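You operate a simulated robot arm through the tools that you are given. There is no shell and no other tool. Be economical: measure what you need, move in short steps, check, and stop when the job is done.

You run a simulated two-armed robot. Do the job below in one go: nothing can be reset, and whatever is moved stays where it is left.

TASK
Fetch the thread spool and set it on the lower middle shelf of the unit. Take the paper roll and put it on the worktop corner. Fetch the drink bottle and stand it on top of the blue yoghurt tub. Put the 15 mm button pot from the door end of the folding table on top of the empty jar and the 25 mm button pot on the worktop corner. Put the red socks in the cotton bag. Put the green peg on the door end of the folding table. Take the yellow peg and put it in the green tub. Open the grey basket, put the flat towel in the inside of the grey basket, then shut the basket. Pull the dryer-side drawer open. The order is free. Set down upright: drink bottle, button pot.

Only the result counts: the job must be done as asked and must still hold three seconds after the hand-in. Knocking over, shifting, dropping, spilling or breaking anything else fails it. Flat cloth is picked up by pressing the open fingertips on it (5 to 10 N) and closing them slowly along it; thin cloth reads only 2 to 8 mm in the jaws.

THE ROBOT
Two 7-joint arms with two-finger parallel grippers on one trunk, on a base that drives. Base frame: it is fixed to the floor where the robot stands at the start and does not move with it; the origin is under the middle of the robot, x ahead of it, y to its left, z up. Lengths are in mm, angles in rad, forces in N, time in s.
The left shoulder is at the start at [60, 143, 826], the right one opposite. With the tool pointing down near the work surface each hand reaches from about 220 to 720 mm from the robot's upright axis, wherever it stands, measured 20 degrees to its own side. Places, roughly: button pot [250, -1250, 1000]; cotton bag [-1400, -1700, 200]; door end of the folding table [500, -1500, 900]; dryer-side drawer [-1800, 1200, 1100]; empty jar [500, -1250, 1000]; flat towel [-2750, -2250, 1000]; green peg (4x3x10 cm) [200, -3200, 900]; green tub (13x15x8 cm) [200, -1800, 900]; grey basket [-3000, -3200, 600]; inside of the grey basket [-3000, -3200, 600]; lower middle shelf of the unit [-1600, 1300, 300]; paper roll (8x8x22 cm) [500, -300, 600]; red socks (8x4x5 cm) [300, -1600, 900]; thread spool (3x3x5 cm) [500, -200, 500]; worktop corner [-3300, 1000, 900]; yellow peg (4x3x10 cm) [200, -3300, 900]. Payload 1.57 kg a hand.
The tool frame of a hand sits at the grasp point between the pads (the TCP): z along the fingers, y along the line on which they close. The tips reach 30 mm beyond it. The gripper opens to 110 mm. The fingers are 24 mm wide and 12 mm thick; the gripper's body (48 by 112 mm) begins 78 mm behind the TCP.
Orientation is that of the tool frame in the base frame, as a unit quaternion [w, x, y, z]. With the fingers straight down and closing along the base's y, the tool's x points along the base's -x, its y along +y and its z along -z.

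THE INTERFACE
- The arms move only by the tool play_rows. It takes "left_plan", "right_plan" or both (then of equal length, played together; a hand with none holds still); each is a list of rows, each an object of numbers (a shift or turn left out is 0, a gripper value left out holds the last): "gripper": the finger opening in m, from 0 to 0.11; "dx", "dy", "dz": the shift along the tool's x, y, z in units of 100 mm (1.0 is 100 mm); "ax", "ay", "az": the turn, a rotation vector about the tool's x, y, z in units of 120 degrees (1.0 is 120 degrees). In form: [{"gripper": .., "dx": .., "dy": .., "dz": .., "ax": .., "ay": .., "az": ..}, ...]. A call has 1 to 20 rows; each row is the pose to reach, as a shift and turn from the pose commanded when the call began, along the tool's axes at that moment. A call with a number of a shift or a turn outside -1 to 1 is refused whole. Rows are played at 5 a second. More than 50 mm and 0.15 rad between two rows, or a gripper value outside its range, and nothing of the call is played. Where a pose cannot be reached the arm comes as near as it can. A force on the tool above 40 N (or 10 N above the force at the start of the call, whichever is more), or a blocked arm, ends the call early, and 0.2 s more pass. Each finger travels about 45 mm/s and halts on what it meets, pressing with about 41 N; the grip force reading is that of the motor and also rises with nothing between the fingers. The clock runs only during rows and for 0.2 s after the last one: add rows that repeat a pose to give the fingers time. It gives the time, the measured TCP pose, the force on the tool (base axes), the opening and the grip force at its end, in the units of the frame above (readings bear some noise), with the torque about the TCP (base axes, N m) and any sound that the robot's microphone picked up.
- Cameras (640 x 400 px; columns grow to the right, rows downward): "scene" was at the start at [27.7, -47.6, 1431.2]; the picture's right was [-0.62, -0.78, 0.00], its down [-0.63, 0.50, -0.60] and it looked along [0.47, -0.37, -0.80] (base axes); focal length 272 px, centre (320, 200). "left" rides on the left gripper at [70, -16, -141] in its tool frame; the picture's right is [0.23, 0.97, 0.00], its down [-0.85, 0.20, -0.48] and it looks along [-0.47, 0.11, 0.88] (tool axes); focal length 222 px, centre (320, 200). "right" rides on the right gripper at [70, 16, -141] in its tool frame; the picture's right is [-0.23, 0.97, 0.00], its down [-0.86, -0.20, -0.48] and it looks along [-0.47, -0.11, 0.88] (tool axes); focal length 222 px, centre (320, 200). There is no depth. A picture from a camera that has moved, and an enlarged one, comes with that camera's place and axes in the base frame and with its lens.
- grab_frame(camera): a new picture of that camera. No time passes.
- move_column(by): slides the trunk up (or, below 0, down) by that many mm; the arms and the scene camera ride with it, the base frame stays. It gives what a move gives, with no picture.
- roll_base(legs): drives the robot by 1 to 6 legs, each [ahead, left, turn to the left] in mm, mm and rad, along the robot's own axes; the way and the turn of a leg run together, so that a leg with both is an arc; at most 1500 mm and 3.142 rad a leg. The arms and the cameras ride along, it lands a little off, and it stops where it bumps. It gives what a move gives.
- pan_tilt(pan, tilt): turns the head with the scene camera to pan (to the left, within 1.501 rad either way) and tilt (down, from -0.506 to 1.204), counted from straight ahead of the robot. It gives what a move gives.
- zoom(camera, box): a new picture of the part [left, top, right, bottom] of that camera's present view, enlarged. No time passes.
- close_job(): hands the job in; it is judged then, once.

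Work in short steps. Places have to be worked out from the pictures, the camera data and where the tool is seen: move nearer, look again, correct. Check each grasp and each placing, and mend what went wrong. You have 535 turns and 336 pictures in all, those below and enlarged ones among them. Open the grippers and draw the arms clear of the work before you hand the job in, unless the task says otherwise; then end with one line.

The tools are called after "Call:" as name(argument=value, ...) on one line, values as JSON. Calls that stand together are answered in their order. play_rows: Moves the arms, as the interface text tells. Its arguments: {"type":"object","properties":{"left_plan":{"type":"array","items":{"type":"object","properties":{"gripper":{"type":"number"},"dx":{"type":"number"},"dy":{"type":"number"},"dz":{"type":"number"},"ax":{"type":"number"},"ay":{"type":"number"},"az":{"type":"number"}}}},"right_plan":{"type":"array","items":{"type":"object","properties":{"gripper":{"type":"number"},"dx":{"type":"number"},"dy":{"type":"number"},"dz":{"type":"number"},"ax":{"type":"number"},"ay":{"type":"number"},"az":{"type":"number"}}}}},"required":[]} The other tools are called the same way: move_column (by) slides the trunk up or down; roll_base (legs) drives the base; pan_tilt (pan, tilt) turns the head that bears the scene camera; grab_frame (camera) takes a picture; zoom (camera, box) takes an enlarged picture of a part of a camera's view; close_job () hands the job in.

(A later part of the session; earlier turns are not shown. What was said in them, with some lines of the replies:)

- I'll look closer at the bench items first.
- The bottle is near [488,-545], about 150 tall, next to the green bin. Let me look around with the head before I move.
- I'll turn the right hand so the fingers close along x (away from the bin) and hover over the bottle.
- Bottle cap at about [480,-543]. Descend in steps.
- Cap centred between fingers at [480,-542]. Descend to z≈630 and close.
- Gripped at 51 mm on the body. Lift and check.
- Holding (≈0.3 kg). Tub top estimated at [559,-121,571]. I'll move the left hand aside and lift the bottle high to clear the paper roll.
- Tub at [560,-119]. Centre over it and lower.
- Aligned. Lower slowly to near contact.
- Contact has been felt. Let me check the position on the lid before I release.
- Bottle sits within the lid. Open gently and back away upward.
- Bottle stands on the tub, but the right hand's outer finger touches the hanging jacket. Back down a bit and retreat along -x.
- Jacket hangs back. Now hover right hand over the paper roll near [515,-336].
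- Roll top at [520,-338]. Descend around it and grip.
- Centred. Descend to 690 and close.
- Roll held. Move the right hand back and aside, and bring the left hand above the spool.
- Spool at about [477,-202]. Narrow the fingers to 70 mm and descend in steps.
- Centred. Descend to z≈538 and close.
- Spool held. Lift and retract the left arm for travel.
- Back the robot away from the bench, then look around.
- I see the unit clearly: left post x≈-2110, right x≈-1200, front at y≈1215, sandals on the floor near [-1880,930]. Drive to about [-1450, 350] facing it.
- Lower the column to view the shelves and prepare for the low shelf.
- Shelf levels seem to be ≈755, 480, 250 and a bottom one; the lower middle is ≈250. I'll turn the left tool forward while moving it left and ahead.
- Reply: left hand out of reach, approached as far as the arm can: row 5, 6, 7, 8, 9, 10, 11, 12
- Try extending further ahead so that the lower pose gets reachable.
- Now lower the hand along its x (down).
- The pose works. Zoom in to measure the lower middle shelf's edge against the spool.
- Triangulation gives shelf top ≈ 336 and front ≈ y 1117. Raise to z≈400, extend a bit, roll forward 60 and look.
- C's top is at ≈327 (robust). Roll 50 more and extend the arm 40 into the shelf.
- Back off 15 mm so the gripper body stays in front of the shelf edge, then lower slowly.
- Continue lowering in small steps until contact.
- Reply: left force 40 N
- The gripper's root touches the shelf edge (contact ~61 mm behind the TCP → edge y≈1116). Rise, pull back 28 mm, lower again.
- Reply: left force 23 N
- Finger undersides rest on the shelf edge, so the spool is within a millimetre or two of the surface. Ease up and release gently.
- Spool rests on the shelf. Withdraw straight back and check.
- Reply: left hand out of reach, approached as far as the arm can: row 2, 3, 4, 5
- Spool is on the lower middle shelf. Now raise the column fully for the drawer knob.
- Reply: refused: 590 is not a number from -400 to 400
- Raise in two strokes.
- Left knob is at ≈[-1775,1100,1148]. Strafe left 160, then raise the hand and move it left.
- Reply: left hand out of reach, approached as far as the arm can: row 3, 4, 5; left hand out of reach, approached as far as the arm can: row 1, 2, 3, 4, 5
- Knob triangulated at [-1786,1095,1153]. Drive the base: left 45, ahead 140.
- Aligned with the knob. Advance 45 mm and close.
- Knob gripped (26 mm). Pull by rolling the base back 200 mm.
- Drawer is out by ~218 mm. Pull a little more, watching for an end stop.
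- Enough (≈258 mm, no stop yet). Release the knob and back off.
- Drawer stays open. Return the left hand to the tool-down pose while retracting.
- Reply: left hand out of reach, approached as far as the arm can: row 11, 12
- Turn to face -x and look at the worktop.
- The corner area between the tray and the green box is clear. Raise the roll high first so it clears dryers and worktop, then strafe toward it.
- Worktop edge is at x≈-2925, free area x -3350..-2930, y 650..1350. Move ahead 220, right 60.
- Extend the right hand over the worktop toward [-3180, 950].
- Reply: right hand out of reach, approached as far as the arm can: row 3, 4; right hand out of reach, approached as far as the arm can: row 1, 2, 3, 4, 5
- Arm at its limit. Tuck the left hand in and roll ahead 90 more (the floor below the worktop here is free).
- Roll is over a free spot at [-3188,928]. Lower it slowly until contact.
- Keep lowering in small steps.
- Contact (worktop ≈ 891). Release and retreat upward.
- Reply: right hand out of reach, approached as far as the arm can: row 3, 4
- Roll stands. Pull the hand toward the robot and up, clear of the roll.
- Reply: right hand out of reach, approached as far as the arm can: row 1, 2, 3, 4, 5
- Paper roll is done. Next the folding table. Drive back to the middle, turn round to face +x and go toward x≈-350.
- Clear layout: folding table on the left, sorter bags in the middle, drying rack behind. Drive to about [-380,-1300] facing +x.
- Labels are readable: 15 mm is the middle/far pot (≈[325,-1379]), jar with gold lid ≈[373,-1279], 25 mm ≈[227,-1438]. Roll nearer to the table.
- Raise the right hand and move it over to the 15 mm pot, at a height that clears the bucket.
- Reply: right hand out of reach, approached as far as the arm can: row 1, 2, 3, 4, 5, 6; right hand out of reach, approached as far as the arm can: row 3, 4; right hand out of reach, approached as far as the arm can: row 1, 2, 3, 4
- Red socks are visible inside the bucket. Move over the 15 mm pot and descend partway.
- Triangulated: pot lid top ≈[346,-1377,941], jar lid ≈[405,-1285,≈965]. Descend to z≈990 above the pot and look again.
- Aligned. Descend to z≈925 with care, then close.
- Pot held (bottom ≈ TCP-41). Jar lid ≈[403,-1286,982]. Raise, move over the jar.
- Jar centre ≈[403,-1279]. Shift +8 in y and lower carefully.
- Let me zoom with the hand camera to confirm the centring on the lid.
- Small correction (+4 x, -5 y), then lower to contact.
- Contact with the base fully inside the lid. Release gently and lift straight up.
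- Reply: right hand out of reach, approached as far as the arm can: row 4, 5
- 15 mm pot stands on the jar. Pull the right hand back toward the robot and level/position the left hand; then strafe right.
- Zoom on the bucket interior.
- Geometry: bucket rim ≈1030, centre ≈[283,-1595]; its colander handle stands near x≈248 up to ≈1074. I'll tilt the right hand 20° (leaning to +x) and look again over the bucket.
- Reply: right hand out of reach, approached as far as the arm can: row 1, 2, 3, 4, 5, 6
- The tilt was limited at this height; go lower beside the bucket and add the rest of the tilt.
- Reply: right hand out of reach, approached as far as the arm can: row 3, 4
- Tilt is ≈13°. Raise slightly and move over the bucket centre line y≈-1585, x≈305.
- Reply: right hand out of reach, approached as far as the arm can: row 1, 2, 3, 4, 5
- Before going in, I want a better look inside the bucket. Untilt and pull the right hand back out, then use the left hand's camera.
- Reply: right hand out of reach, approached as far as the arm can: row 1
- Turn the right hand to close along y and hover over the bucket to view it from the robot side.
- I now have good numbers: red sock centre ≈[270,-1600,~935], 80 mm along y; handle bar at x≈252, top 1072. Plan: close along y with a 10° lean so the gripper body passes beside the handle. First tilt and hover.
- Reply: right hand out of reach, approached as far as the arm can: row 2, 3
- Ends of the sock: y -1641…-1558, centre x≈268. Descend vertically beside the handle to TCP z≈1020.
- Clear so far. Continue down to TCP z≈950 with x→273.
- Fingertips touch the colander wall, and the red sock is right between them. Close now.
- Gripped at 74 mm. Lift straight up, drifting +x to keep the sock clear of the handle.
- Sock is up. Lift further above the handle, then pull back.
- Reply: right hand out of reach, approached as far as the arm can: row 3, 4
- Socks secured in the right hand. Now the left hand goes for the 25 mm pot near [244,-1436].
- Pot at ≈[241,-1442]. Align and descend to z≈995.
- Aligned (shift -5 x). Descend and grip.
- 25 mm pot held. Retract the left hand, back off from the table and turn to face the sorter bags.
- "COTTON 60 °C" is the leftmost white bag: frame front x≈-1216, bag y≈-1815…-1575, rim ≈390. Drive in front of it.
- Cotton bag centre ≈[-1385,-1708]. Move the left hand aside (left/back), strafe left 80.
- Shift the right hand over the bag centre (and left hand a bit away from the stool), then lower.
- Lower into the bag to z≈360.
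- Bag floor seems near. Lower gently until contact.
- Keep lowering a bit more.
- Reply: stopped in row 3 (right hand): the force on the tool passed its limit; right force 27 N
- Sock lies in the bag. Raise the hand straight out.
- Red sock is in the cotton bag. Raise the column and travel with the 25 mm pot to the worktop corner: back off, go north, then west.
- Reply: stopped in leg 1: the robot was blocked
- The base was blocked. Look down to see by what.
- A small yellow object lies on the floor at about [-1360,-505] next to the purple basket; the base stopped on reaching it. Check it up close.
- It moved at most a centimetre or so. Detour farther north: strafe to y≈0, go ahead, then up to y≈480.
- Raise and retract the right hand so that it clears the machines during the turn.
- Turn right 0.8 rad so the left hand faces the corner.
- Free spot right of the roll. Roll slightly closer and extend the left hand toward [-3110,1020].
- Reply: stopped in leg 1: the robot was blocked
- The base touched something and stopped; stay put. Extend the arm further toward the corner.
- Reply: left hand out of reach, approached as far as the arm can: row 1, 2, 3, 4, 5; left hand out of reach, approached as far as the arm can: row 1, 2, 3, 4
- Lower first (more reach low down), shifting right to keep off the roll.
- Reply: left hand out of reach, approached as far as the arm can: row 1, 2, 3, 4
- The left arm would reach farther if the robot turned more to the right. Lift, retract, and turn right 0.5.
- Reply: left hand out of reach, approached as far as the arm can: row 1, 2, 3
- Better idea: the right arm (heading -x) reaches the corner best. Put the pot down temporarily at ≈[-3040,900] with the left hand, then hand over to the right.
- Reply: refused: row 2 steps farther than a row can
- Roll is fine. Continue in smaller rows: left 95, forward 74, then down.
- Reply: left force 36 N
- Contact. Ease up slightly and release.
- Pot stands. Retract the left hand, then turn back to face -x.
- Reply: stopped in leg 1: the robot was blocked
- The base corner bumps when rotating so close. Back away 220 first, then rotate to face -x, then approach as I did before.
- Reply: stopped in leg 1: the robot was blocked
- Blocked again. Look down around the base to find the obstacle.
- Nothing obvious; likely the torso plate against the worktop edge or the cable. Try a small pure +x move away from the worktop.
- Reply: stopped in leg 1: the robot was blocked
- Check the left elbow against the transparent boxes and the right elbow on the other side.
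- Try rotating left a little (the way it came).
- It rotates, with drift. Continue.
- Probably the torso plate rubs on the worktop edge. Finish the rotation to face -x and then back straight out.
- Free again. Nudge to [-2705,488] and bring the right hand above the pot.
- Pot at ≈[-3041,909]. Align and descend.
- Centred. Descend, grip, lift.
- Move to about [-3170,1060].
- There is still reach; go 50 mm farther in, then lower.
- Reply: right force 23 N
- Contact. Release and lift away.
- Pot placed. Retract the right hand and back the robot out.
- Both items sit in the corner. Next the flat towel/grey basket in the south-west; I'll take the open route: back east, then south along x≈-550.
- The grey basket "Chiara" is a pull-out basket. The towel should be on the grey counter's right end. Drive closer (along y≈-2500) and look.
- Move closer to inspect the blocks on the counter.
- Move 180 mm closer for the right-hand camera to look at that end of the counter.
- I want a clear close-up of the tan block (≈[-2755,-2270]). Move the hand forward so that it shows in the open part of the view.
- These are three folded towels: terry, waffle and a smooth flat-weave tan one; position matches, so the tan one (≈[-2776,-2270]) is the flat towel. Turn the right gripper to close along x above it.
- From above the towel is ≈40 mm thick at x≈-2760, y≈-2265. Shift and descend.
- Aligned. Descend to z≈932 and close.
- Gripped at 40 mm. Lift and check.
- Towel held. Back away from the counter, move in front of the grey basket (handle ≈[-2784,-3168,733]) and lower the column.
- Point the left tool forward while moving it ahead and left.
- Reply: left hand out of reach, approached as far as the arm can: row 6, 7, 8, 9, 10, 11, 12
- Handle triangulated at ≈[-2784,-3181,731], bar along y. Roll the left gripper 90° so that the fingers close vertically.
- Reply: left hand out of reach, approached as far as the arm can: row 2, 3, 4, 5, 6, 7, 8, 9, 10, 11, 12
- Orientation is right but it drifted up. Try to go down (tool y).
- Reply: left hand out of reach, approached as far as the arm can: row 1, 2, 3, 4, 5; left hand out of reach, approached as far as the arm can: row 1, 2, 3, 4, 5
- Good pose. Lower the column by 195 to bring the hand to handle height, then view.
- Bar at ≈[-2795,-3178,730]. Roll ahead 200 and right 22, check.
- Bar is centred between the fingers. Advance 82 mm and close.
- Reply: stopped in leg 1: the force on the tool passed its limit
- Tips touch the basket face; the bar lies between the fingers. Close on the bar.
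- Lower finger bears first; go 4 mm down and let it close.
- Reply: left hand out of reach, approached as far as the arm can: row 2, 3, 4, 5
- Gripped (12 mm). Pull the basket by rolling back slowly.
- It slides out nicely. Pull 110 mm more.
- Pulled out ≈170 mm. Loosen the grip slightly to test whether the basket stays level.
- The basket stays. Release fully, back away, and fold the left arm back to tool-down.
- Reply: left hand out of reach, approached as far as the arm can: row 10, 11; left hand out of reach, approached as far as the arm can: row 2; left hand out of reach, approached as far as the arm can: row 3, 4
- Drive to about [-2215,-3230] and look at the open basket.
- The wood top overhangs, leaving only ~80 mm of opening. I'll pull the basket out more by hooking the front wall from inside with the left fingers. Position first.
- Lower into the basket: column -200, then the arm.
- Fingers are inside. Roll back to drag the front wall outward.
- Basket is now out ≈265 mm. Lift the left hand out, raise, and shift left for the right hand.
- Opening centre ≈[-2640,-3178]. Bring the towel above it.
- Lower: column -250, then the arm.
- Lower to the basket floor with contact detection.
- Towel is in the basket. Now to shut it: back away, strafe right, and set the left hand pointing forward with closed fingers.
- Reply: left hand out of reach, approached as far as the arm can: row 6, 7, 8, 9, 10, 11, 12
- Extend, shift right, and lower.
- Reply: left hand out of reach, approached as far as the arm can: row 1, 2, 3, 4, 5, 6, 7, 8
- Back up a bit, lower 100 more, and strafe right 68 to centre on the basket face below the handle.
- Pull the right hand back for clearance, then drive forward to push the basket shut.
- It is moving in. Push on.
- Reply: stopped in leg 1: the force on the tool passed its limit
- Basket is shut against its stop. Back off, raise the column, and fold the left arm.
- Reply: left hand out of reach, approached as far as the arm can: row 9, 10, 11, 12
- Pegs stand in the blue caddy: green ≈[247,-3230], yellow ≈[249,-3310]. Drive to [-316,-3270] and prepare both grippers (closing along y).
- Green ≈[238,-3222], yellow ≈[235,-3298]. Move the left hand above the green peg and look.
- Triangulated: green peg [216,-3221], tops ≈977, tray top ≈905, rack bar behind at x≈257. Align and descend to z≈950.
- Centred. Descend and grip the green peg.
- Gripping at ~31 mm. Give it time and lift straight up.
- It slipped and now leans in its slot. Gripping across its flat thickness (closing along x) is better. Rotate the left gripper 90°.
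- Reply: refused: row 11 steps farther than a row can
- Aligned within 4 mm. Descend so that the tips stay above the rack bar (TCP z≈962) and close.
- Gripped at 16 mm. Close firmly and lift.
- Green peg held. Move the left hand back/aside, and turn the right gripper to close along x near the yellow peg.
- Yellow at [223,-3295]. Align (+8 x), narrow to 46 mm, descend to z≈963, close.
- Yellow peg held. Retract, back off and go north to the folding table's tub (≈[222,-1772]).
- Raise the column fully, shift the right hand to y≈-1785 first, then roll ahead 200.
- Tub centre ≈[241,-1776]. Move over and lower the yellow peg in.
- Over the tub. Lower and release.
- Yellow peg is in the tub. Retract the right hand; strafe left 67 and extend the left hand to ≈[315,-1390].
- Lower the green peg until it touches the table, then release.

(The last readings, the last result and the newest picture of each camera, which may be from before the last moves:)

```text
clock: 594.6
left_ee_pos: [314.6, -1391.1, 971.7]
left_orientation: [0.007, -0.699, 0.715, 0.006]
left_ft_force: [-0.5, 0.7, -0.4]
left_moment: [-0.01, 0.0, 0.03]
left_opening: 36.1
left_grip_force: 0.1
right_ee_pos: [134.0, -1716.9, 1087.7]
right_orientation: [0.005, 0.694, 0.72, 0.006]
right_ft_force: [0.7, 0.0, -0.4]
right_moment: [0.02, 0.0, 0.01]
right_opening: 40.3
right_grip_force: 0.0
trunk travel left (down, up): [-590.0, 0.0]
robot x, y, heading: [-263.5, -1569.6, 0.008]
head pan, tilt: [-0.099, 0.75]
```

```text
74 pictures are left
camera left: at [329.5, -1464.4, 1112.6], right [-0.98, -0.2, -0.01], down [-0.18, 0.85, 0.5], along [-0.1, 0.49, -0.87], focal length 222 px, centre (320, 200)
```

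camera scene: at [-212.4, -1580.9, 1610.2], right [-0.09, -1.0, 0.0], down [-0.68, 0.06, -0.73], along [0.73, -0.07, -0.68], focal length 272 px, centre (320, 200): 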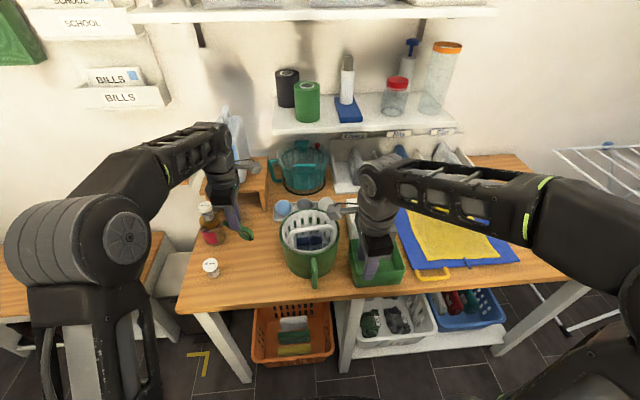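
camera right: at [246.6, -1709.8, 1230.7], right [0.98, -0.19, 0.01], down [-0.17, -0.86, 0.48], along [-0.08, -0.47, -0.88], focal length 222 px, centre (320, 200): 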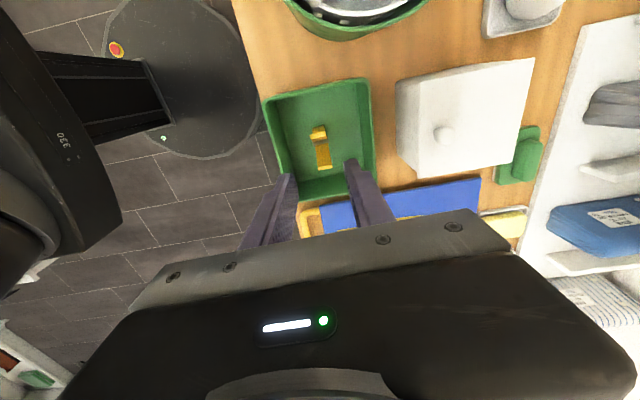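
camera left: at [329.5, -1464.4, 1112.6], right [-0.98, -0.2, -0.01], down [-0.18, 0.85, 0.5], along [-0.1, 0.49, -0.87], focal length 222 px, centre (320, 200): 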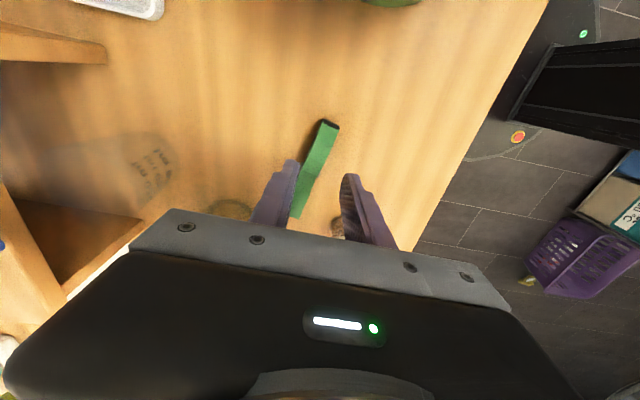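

The peg lies on the table. Lift the left hand straight up and check the surroundings.

Call:
play_rows(left_plan=[{"dz": -0.3}, {"dz": -0.7}, {"dz": -1.0}, {"dz": -1.0}])

Call:
play_rows(left_plan=[{"dz": -0.3, "dy": 0.3}, {"dz": -0.6, "dy": 0.6}, {"dz": -0.6, "dy": 1.0}, {"dz": -0.6, "dy": 1.0}])

Call:
roll_base(legs=[[-250, 0, 0]])

Call:
pan_tilt(pan=0.1, tilt=0.65)

Call:
zoom(camera="scene", box=[200, 120, 520, 320])

```text
clock: 595.6
left_ee_pos: [315.2, -1391.7, 1072.7]
left_orientation: [0.008, -0.698, 0.716, 0.007]
left_ft_force: [-0.2, -0.8, -0.7]
left_moment: [0.0, -0.01, -0.01]
left_opening: 36.0
left_grip_force: 0.0
right_ee_pos: [134.4, -1716.8, 1086.6]
right_orientation: [0.005, 0.694, 0.72, 0.005]
right_ft_force: [-0.5, 0.0, -0.1]
right_moment: [0.02, 0.02, -0.01]
right_opening: 39.9
right_grip_force: 0.1
trunk travel left (down, up): [-590.0, 0.0]
robot x, y, heading: [-264.4, -1572.7, 0.007]
head pan, tilt: [-0.099, 0.75]
```

```text
clock: 596.6
left_ee_pos: [214.2, -1391.6, 1131.8]
left_orientation: [0.007, -0.699, 0.715, 0.008]
left_ft_force: [-0.3, -0.6, -0.8]
left_moment: [0.0, 0.02, 0.0]
left_opening: 36.1
left_grip_force: 0.0
right_ee_pos: [133.1, -1716.2, 1085.8]
right_orientation: [0.005, 0.694, 0.72, 0.005]
right_ft_force: [-0.2, 0.2, 0.0]
right_moment: [0.03, 0.02, 0.0]
right_opening: 40.0
right_grip_force: 0.0
trunk travel left (down, up): [-590.0, 0.0]
robot x, y, heading: [-264.2, -1572.2, 0.007]
head pan, tilt: [-0.099, 0.75]
```

```text
clock: 598.5
left_ee_pos: [-37.0, -1394.3, 1132.8]
left_orientation: [0.008, -0.698, 0.716, 0.007]
left_ft_force: [-1.0, 0.4, 0.6]
left_moment: [-0.04, -0.03, 0.01]
left_opening: 36.2
left_grip_force: 0.0
right_ee_pos: [-118.7, -1719.7, 1088.3]
right_orientation: [0.005, 0.694, 0.72, 0.005]
right_ft_force: [0.0, -0.2, 0.0]
right_moment: [0.01, -0.01, 0.01]
right_opening: 39.6
right_grip_force: 0.1
trunk travel left (down, up): [-590.0, 0.0]
robot x, y, heading: [-516.0, -1575.1, 0.01]
head pan, tilt: [-0.099, 0.75]
```

```text
clock: 599.2
left_ee_pos: [-35.8, -1394.9, 1131.0]
left_orientation: [0.008, -0.698, 0.716, 0.008]
left_ft_force: [-0.2, 0.2, 0.7]
left_moment: [0.0, -0.02, -0.02]
left_opening: 36.1
left_grip_force: 0.1
right_ee_pos: [-117.3, -1719.3, 1087.5]
right_orientation: [0.004, 0.694, 0.72, 0.005]
right_ft_force: [-0.1, -0.6, -0.3]
right_moment: [-0.02, -0.02, 0.0]
right_opening: 39.8
right_grip_force: 0.0
trunk travel left (down, up): [-590.0, 0.0]
robot x, y, heading: [-516.2, -1570.9, 0.007]
head pan, tilt: [0.099, 0.649]
```

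```text
2.00 times, centred on (360, 220) of scene
camera zoom: at [-458.7, -1566.0, 1618.8], right [0.11, -0.99, 0.0], down [-0.6, -0.06, -0.8], along [0.79, 0.08, -0.6], focal length 544 px, centre (240, 160)
```

zoom: 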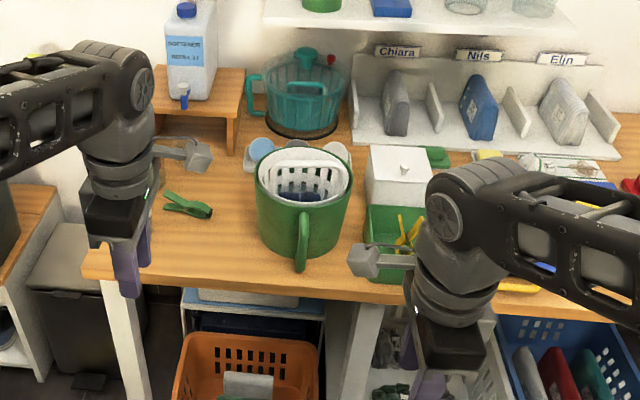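

Green peg lies at ≈[335,-1386]. Move the left arm aside to verify the jar with the pot.

Call:
play_rows(left_plan=[{"dy": 0.3, "dx": -0.3}, {"dy": 0.6, "dx": -0.6}, {"dy": 0.9, "dx": -0.9}, {"dy": 1.0, "dx": -1.0}, {"dy": 1.0, "dx": -1.0}], right_plan=[{"dy": -0.3}, {"dy": -0.6}, {"dy": -0.9}, {"dy": -1.0}, {"dy": -1.0}])

Call:
zoom(camera="scene", box=[180, 120, 480, 320])

```text
clock: 600.4
left_ee_pos: [-133.5, -1291.7, 1133.3]
left_orientation: [0.007, -0.699, 0.716, 0.006]
left_ft_force: [-0.7, 0.1, 0.0]
left_moment: [0.05, -0.04, 0.0]
left_opening: 35.8
left_grip_force: 0.2
right_ee_pos: [-216.6, -1721.9, 1086.0]
right_orientation: [0.006, 0.694, 0.72, 0.006]
right_ft_force: [0.2, -0.3, 1.1]
right_moment: [0.01, 0.0, 0.01]
right_opening: 40.0
right_grip_force: 0.1
trunk travel left (down, up): [-590.0, 0.0]
robot x, y, heading: [-517.2, -1573.5, 0.011]
head pan, tilt: [0.099, 0.649]
```

```text
2.00 times, centred on (330, 220) of scene
camera zoom: at [-459.4, -1565.8, 1618.8], right [0.11, -0.99, 0.0], down [-0.6, -0.06, -0.8], along [0.79, 0.08, -0.6], focal length 544 px, centre (300, 160)
```

zoom: 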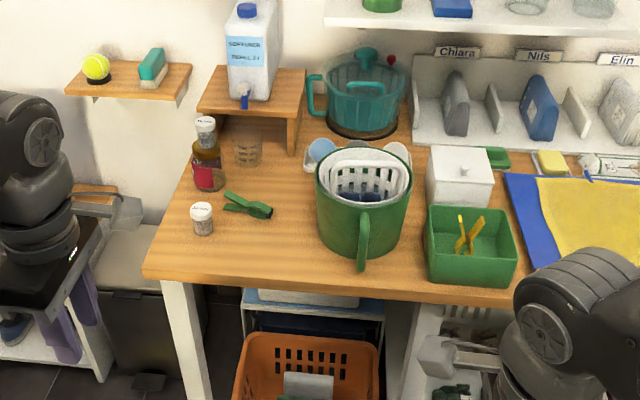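

Everything on the table is right. Take a last look at the bench (bottle on tub).

Call:
pan_tilt(pan=0.95, tilt=0.6)

Call:
grab_frame(camera="scene")

```text
clock: 601.5
left_ee_pos: [-134.6, -1291.4, 1133.1]
left_orientation: [0.009, -0.698, 0.716, 0.007]
left_ft_force: [-0.1, 0.6, -0.4]
left_moment: [0.01, 0.0, 0.0]
left_opening: 36.0
left_grip_force: 0.0
right_ee_pos: [-216.9, -1722.4, 1086.2]
right_orientation: [0.005, 0.693, 0.721, 0.005]
right_ft_force: [-1.0, -0.1, 1.2]
right_moment: [-0.02, 0.02, 0.01]
right_opening: 40.2
right_grip_force: 0.1
trunk travel left (down, up): [-590.0, 0.0]
robot x, y, heading: [-516.8, -1576.7, 0.004]
head pan, tilt: [0.949, 0.6]
```

```text
71 pictures are left
camera scene: at [-494.4, -1503.0, 1623.1], right [0.82, -0.58, 0.0], down [-0.33, -0.46, -0.83], along [0.48, 0.67, -0.56], focal length 272 px, centre (320, 200)
```

scene: 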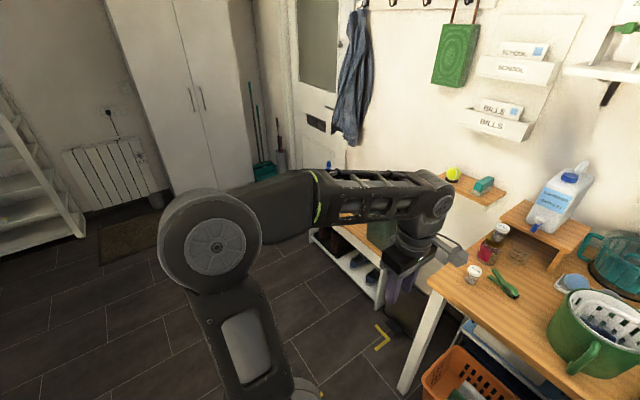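

All parts are verified. Open both grippers wide in free space before handing in.

Call:
play_rows(left_plan=[{"gripper": 0.06}, {"gripper": 0.09}, {"gripper": 0.1}, {"gripper": 0.1}], right_plan=[{"gripper": 0.06}, {"gripper": 0.09}, {"gripper": 0.1}, {"gripper": 0.1}])

Call:
close_job()

```text
clock: 602.5
left_ee_pos: [-134.4, -1291.4, 1133.8]
left_orientation: [0.009, -0.698, 0.716, 0.006]
left_ft_force: [0.0, 0.5, -0.2]
left_moment: [0.02, 0.03, -0.04]
left_opening: 99.9
left_grip_force: 0.1
right_ee_pos: [-217.0, -1722.6, 1085.6]
right_orientation: [0.004, 0.694, 0.72, 0.005]
right_ft_force: [0.4, -1.2, -0.7]
right_moment: [-0.01, -0.02, -0.01]
right_opening: 100.1
right_grip_force: 0.2
trunk travel left (down, up): [-590.0, 0.0]
robot x, y, heading: [-517.0, -1572.2, 0.011]
head pan, tilt: [0.949, 0.6]
```

```text
The job is handed in.
```

I handed the job in with every item placed as asked; two doubts are that I took the tan smooth-weave block as the flat towel, judging by its weave and position, and that the base bumped a yellow wool piece on the floor and shifted it by a centimetre or so.
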